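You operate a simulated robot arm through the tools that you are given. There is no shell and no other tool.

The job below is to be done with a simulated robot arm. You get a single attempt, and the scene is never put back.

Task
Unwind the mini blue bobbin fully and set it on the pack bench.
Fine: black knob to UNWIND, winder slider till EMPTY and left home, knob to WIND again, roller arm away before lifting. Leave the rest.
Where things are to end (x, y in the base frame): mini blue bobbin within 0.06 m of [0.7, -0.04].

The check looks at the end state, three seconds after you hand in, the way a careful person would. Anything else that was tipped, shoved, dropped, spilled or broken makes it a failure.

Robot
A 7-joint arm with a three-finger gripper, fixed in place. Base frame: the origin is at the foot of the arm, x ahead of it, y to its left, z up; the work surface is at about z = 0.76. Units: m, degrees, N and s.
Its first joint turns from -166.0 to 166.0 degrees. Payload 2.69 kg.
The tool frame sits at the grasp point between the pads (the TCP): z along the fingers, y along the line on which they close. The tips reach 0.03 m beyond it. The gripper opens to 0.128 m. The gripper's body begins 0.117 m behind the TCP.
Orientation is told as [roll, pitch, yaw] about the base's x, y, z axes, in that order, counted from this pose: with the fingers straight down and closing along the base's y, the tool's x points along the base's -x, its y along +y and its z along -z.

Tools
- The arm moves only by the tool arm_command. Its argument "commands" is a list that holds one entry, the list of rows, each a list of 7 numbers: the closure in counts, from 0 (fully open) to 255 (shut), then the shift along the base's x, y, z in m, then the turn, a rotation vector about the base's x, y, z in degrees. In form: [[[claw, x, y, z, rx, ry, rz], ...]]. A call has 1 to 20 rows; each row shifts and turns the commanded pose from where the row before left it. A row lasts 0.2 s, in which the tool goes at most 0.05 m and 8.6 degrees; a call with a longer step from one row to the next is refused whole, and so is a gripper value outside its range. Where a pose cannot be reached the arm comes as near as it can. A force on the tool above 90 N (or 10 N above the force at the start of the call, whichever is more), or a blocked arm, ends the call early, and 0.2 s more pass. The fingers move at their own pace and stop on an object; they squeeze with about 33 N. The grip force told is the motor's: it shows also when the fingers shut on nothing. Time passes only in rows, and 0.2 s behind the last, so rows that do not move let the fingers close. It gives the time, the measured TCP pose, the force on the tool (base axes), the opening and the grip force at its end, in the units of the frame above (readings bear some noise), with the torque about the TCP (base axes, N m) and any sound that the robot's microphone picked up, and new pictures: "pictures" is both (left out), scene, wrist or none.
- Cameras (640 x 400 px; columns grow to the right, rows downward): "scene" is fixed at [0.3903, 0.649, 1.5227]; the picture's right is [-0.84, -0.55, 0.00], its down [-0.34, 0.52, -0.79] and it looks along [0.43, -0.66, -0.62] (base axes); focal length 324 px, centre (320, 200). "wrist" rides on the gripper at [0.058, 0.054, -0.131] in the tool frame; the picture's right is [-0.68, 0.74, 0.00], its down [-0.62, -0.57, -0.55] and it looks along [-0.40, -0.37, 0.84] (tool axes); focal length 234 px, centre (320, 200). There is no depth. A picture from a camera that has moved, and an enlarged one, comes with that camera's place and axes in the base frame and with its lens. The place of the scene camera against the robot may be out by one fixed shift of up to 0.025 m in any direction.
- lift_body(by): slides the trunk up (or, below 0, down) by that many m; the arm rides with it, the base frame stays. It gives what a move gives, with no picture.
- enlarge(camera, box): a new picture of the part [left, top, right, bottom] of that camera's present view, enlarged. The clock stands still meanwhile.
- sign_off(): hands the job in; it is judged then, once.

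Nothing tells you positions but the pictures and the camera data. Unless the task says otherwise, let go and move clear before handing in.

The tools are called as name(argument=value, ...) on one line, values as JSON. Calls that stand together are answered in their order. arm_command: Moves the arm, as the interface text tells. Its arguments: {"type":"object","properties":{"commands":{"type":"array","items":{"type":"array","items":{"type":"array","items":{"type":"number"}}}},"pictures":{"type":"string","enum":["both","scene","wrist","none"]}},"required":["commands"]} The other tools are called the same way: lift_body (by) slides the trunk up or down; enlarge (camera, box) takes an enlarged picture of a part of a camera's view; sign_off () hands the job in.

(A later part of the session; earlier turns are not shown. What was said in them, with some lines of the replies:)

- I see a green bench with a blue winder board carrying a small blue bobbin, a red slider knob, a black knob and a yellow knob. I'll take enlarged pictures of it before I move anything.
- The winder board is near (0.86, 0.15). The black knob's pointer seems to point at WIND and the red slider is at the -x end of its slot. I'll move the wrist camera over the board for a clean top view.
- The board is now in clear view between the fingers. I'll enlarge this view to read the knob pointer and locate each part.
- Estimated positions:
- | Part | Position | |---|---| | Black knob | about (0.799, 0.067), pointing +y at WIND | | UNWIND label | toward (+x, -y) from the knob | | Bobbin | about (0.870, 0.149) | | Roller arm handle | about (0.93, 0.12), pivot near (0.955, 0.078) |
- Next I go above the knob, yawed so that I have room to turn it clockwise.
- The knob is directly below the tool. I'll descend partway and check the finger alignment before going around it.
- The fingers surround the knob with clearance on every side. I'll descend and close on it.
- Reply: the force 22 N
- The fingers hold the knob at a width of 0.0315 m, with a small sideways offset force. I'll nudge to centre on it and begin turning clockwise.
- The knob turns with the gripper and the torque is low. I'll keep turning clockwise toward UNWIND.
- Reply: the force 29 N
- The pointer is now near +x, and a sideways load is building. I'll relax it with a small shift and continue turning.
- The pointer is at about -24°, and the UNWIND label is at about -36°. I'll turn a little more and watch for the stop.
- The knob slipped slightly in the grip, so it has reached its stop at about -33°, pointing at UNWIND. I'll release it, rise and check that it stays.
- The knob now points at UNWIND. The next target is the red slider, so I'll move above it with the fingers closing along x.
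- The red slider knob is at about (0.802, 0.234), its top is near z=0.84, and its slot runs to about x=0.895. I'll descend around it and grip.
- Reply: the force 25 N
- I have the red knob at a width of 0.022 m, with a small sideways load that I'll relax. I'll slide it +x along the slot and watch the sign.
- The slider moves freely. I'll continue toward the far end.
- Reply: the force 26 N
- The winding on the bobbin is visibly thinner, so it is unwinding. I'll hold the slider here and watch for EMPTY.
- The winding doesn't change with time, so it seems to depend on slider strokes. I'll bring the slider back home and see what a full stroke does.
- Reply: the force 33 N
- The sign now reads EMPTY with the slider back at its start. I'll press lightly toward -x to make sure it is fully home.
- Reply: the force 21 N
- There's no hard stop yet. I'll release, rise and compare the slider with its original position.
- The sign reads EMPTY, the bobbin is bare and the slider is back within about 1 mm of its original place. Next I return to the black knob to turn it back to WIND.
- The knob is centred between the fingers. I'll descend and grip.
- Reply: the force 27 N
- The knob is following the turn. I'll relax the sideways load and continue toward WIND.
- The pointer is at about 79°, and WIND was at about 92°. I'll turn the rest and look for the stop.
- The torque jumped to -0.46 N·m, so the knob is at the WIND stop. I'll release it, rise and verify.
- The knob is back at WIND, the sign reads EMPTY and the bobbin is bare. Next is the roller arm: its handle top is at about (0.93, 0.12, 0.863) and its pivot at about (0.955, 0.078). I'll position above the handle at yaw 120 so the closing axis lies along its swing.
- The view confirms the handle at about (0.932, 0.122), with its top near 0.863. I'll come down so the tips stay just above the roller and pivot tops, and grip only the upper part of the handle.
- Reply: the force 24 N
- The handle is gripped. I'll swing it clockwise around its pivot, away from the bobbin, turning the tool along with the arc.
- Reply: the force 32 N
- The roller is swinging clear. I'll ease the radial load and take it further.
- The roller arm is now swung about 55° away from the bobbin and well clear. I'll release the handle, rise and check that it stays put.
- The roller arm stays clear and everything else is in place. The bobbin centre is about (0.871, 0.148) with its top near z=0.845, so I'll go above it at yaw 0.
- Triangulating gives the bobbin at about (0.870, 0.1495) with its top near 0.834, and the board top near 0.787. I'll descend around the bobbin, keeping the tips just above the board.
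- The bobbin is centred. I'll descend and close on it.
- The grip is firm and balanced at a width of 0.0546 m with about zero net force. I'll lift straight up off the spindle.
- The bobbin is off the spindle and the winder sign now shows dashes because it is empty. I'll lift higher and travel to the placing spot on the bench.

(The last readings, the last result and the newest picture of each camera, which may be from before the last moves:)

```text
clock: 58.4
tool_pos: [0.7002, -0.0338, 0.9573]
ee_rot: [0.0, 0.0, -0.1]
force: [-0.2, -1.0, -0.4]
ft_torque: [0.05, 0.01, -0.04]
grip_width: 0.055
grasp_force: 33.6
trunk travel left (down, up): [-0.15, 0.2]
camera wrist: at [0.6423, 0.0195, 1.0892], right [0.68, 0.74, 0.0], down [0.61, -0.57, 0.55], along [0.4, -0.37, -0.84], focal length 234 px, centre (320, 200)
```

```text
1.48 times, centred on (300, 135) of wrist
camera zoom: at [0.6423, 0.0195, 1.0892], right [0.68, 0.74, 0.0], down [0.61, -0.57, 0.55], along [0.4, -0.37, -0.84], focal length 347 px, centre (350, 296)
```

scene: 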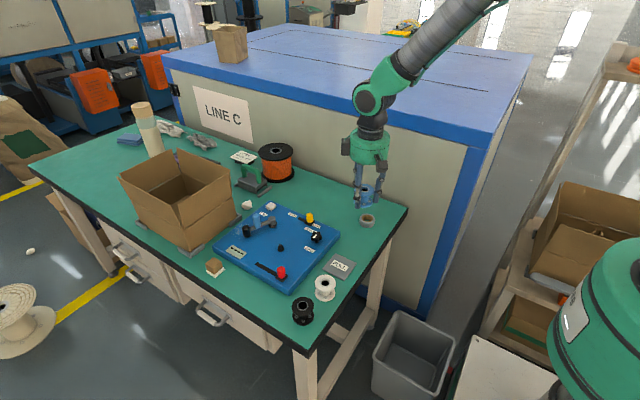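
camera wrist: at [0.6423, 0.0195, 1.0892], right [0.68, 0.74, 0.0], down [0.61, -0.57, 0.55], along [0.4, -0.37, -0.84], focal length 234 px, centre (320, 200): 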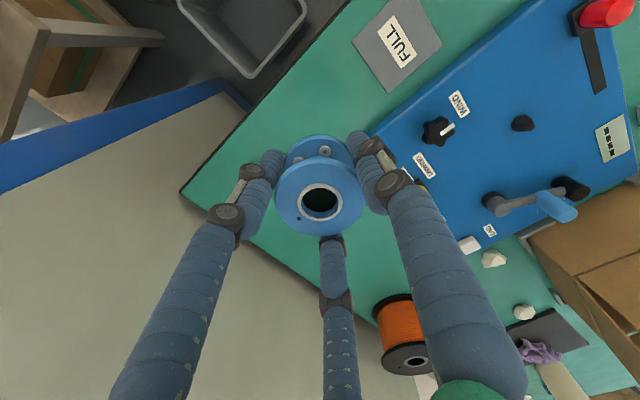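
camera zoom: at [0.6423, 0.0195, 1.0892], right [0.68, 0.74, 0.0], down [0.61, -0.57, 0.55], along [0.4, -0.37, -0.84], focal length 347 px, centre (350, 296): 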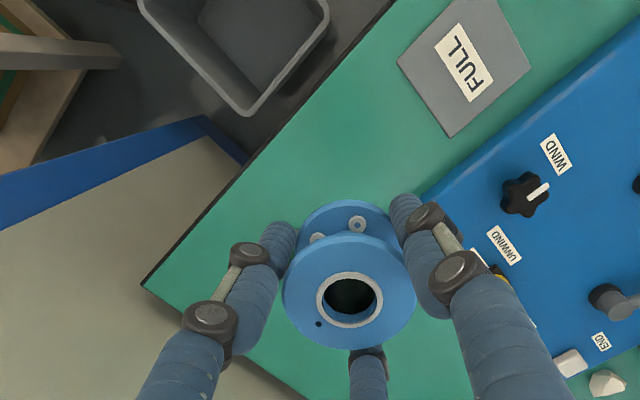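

The placing spot is clear: the tape is near (0.717, -0.129), the FULL mat's edge is at y≈0.05 and the table edge is at x≈0.635. I'll descend toward the bench.

arm_command(commands=[[[255, 0, 0, -0.03, 0, 0, 0], [255, 0, 0, -0.035, 0, 0, 0], [255, 0, 0, -0.035, 0, 0, 0], [255, 0, 0, -0.03, 0, 0, 0], [255, 0, 0, -0.02, 0, 0, 0], [255, 0, 0, 0, 0, 0, 0]]])

enlarge(camera="scene", box=[310, 180, 410, 260])

```text
clock: 59.8
tool_pos: [0.7016, -0.0338, 0.808]
ee_rot: [0.0, 0.0, -0.2]
force: [0.2, 0.4, -1.3]
ft_torque: [0.0, 0.01, 0.0]
grip_width: 0.0546
grasp_force: 32.7
trunk travel left (down, up): [-0.15, 0.2]
camera wrist: at [0.6439, 0.0207, 0.9391], right [0.68, 0.74, 0.0], down [0.61, -0.57, 0.55], along [0.4, -0.37, -0.84], focal length 234 px, centre (320, 200)
```

scene: 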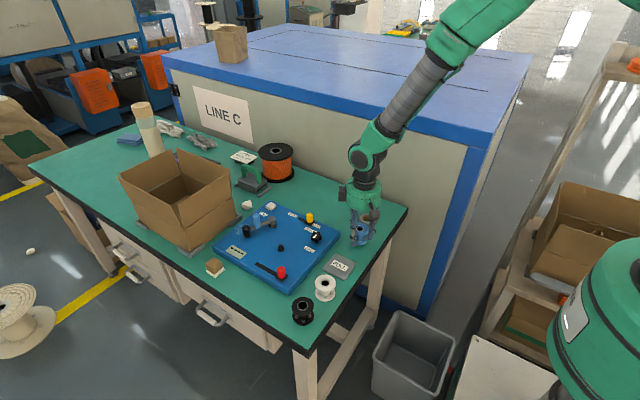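
wrist: 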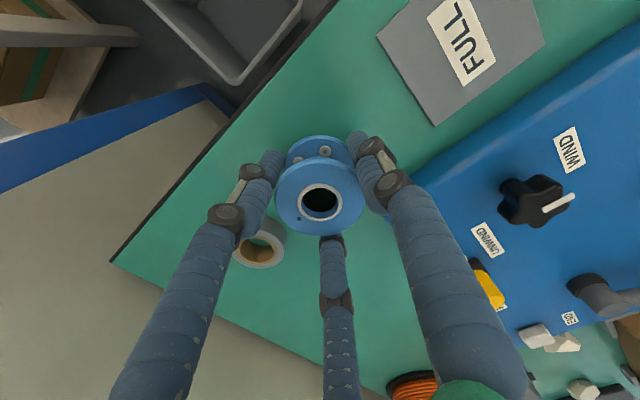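

```text
5.00 times, centred on (360, 220) of scene
camera zoom: at [0.3903, 0.649, 1.5227], right [-0.84, -0.55, 0.0], down [-0.34, 0.52, -0.79], along [0.43, -0.66, -0.62], focal length 1618 px, centre (120, 100)
```

zoom: 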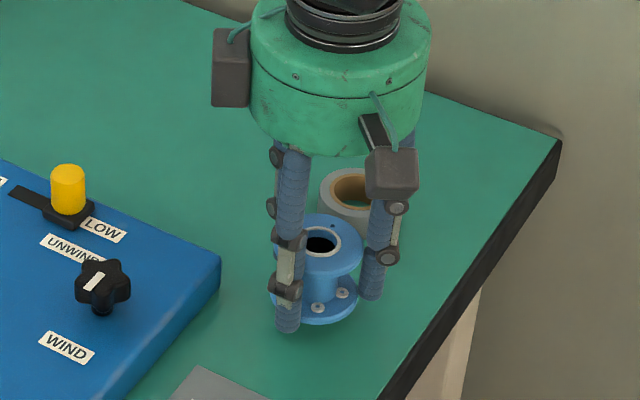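

arm_command(commands=[[[255, 0, 0, -0.005, 0, 0, 0], [255, 0, 0, -0.003, 0, 0, 0], [255, 0, 0, -0.002, 0, 0, 0], [255, 0, 0, 0, 0, 0, 0]]], pictures="none")

enlarge(camera="scene", box=[330, 205, 390, 255])

```text
clock: 60.8
tool_pos: [0.6997, -0.0335, 0.7974]
ee_rot: [0.0, 0.0, -0.1]
force: [-0.2, 0.1, -0.7]
ft_torque: [0.02, 0.02, -0.02]
grip_width: 0.0548
grasp_force: 32.8
trunk travel left (down, up): [-0.15, 0.2]
```

```text
8.00 times, centred on (360, 230) of scene
camera zoom: at [0.3903, 0.649, 1.5227], right [-0.84, -0.55, 0.0], down [-0.34, 0.52, -0.79], along [0.43, -0.66, -0.62], focal length 2589 px, centre (0, -40)
```

zoom: 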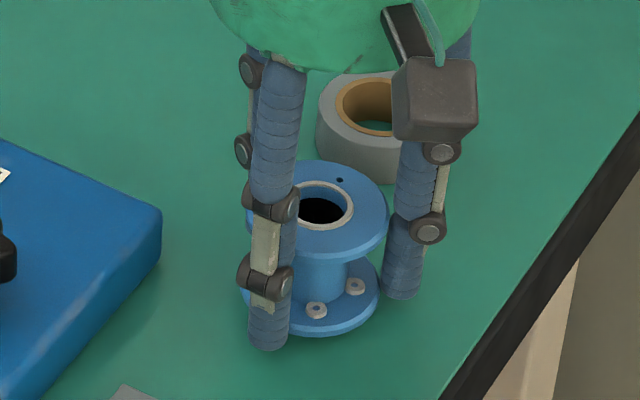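

arm_command(commands=[[[255, 0, 0, -0.0015, 0, 0, 0], [255, 0, 0, 0, 0, 0, 0]]], pictures="none")

arm_command(commands=[[[255, 0, 0, -0.0015, 0, 0, 0], [255, 0, 0, 0, 0, 0, 0]]], pictures="none")

```text
clock: 61.4
tool_pos: [0.7012, -0.0314, 0.7966]
ee_rot: [0.1, 0.1, 0.0]
force: [1.1, -0.1, -0.8]
ft_torque: [-0.01, 0.0, -0.01]
grip_width: 0.0546
grasp_force: 33.0
trunk travel left (down, up): [-0.15, 0.2]
```

```text
clock: 62.0
tool_pos: [0.6998, -0.0337, 0.7938]
ee_rot: [0.0, 0.1, -0.1]
force: [0.5, -0.2, -0.3]
ft_torque: [-0.01, -0.04, 0.0]
grip_width: 0.0545
grasp_force: 32.8
trunk travel left (down, up): [-0.15, 0.2]
```

arm_command(commands=[[[255, 0, 0, -0.001, 0, 0, 0], [255, 0, 0, 0, 0, 0, 0]]], pictures="none")

enlarge(camera="scene", box=[330, 205, 390, 255])

```text
clock: 62.6
tool_pos: [0.6994, -0.0325, 0.7932]
ee_rot: [0.0, 0.1, -0.1]
force: [-0.2, -0.2, -0.5]
ft_torque: [-0.01, 0.0, -0.05]
grip_width: 0.0548
grasp_force: 32.9
trunk travel left (down, up): [-0.15, 0.2]
```

```text
8.00 times, centred on (360, 230) of scene
camera zoom: at [0.3903, 0.649, 1.5227], right [-0.84, -0.55, 0.0], down [-0.34, 0.52, -0.79], along [0.43, -0.66, -0.62], focal length 2589 px, centre (0, -40)
```

zoom: 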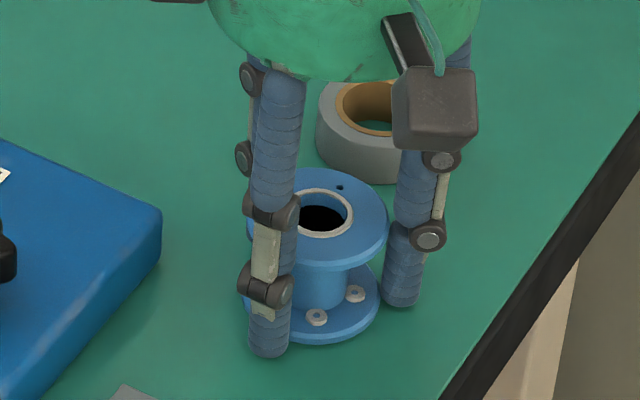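

arm_command(commands=[[[255, 0, 0, -0.001, 0, 0, 0], [255, 0, 0, 0, 0, 0, 0]]], pictures="none")

arm_command(commands=[[[255, 0, 0, -0.001, 0, 0, 0], [255, 0, 0, 0, 0, 0, 0]]], pictures="none")

```text
clock: 63.2
tool_pos: [0.6997, -0.0317, 0.7927]
ee_rot: [0.0, -0.1, -0.1]
force: [0.9, 0.8, -1.0]
ft_torque: [0.03, 0.0, 0.01]
grip_width: 0.0549
grasp_force: 32.5
trunk travel left (down, up): [-0.15, 0.2]
```

```text
clock: 63.8
tool_pos: [0.7009, -0.0328, 0.7922]
ee_rot: [0.0, 0.0, -0.2]
force: [-1.8, 0.7, 5.5]
ft_torque: [-0.1, 0.07, -0.03]
grip_width: 0.0545
grasp_force: 32.7
trunk travel left (down, up): [-0.15, 0.2]
```

There is contact with the bench: 5.5 N upward. I'll open the fingers slightly and rise straight up.

arm_command(commands=[[[140, 0, 0, 0, 0, 0, 0], [125, 0, 0, 0, 0, 0, 0], [108, 0, 0, 0, 0, 0, 0], [105, 0, 0, 0, 0, 0, 0], [105, 0, 0, 0, 0, 0, 0]]])

enlarge(camera="scene", box=[330, 205, 390, 255])

enlarge(camera="wrist", box=[200, 90, 440, 270])

```text
clock: 65.0
tool_pos: [0.6992, -0.0331, 0.7923]
ee_rot: [0.0, 0.0, 0.0]
force: [-0.3, 0.4, -0.1]
ft_torque: [0.03, 0.03, 0.01]
grip_width: 0.0753
grasp_force: 0.1
trunk travel left (down, up): [-0.15, 0.2]
camera wrist: at [0.6427, 0.0204, 0.9235], right [0.68, 0.74, 0.0], down [0.61, -0.57, 0.55], along [0.4, -0.37, -0.84], focal length 234 px, centre (320, 200)
```

scene: 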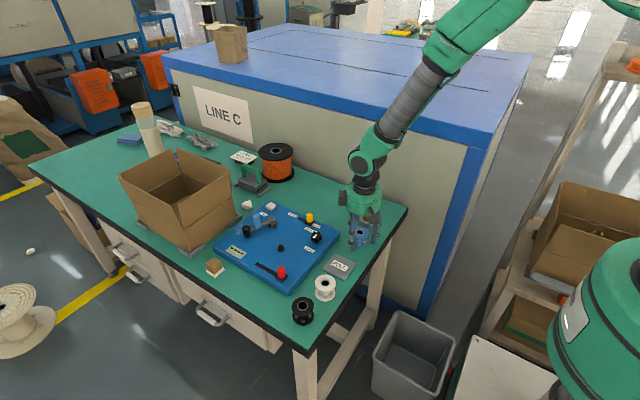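
wrist: 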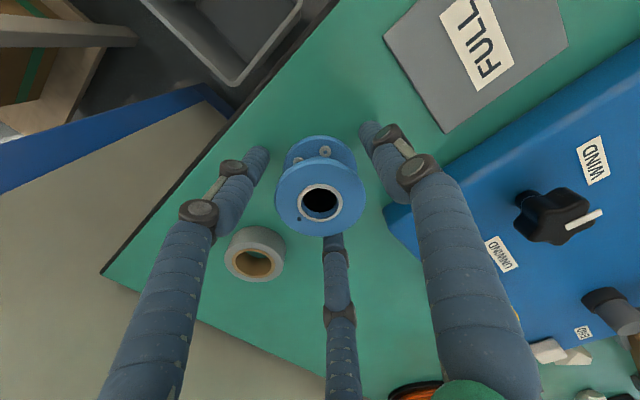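

```text
8.00 times, centred on (360, 230) of scene
camera zoom: at [0.3903, 0.649, 1.5227], right [-0.84, -0.55, 0.0], down [-0.34, 0.52, -0.79], along [0.43, -0.66, -0.62], focal length 2589 px, centre (0, -40)
```

zoom: 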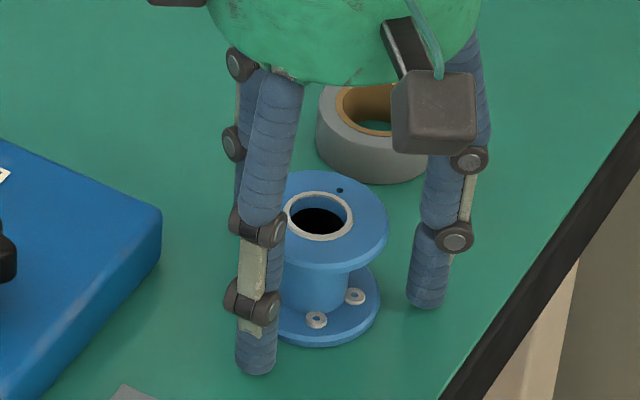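

```text
2.22 times, centred on (320, 180) of wrist
camera zoom: at [0.6427, 0.0204, 0.9235], right [0.68, 0.74, 0.0], down [0.61, -0.57, 0.55], along [0.4, -0.37, -0.84], focal length 520 px, centre (320, 244)
```

zoom: 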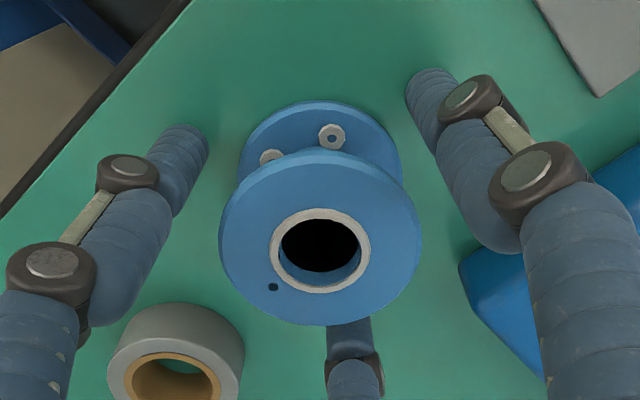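

The bobbin stands upright on the bench with the fingers clear of it. I'll rise straight up and look over the whole scene.

arm_command(commands=[[[105, 0, 0, 0.02, 0, 0, 0], [105, 0, 0, 0.03, 0, 0, 0], [105, 0, 0, 0.04, 0, 0, 0], [105, 0, 0, 0.04, 0, 0, 0], [105, 0, 0, 0.04, 0, 0, 0], [105, 0, 0, 0.04, 0, 0, 0], [105, -0.02, -0.02, 0.03, 0, 0, 0], [105, -0.02, -0.02, 0.03, 0, 0, 0], [105, 0, 0, 0, 0, 0, 0]]])

enlarge(camera="scene", box=[220, 190, 400, 320])

enlarge(camera="scene", box=[220, 235, 300, 295])

enlarge(camera="wrist", box=[220, 0, 640, 260])

```text
clock: 67.0
tool_pos: [0.6589, -0.0736, 1.0622]
ee_rot: [0.1, 0.1, -0.1]
force: [-0.3, -0.1, 1.5]
ft_torque: [0.06, -0.06, -0.03]
grip_width: 0.0752
grasp_force: 0.0
trunk travel left (down, up): [-0.15, 0.2]
camera wrist: at [0.6013, -0.0205, 1.1937], right [0.68, 0.74, 0.0], down [0.61, -0.57, 0.55], along [0.4, -0.37, -0.84], focal length 234 px, centre (320, 200)
```

scene: 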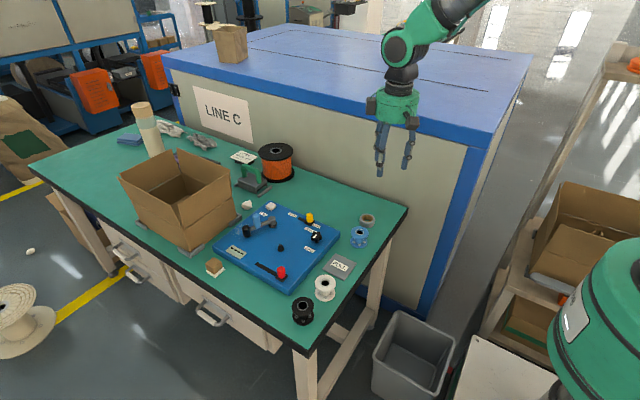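
wrist: 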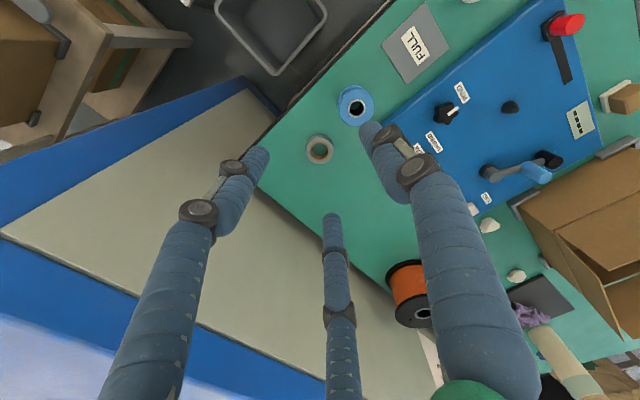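

```text
3.08 times, centred on (310, 255) of scene
camera zoom: at [0.3903, 0.649, 1.5227], right [-0.84, -0.55, 0.0], down [-0.34, 0.52, -0.79], along [0.43, -0.66, -0.62], focal length 996 px, centre (351, 31)
```

zoom: 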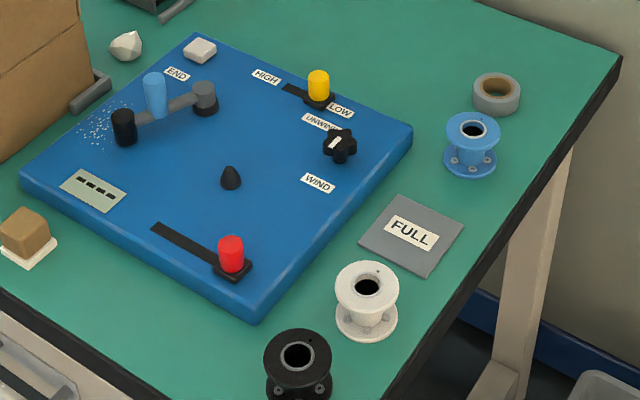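

```text
6.67 times, centred on (260, 265) of scene
camera zoom: at [0.3903, 0.649, 1.5227], right [-0.84, -0.55, 0.0], down [-0.34, 0.52, -0.79], along [0.43, -0.66, -0.62], focal length 2158 px, centre (720, -233)
```

zoom: 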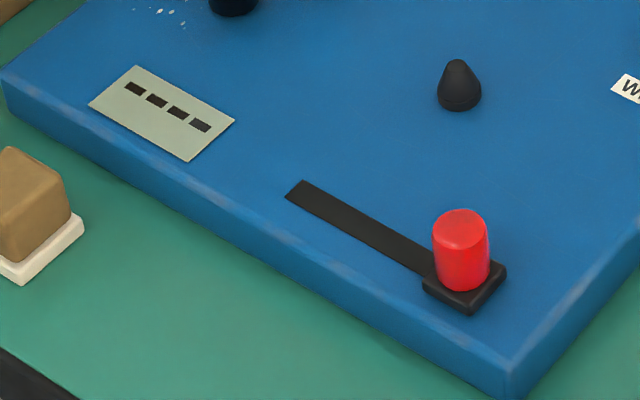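

```text
1.52 times, centred on (430, 130) of wrist
camera zoom: at [0.6013, -0.0205, 1.1937], right [0.68, 0.74, 0.0], down [0.61, -0.57, 0.55], along [0.4, -0.37, -0.84], focal length 357 px, centre (152, 307)
```

zoom: 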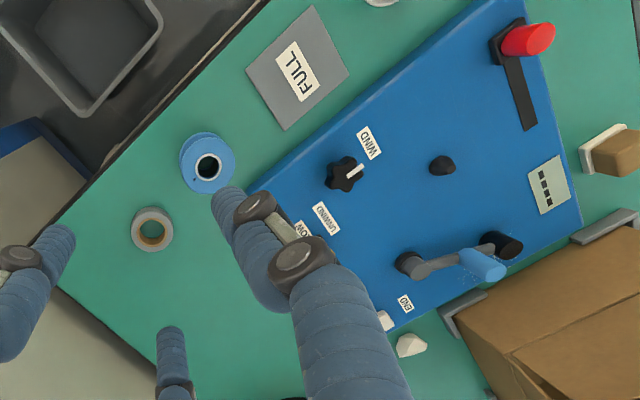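

The mini blue bobbin stands upright, empty, at about (0.70, -0.034). The knob is at WIND, the slider is within about 1–2 mm of where it started, the roller arm is swung away, and nothing else has moved. The arm is clear, so I'm handing in.

sign_off()

```text
The job is handed in.
```

The mini blue bobbin is fully unwound and stands upright on the pack bench at about (0.70, -0.034), roughly 6 mm from the target. The job is handed in; I haven't seen the check's result.

- **Unwinding:** I turned the black knob to UNWIND. One full slider stroke out and back emptied the bobbin, and the sign changed from PART to EMPTY.
- **Slider:** It is back at its home end, about 1–2 mm from its original position. I felt no hard stop there.
- **Knob:** It is back at its WIND stop.
- **Roller arm:** I swung it about 55° clear of the bobbin before lifting, and it stayed there. The arm's reach limited how far I could push it.
- **Everything else:** I left it alone and saw nothing shoved or tipped. The winder sign now shows dashes because the spindle is empty.
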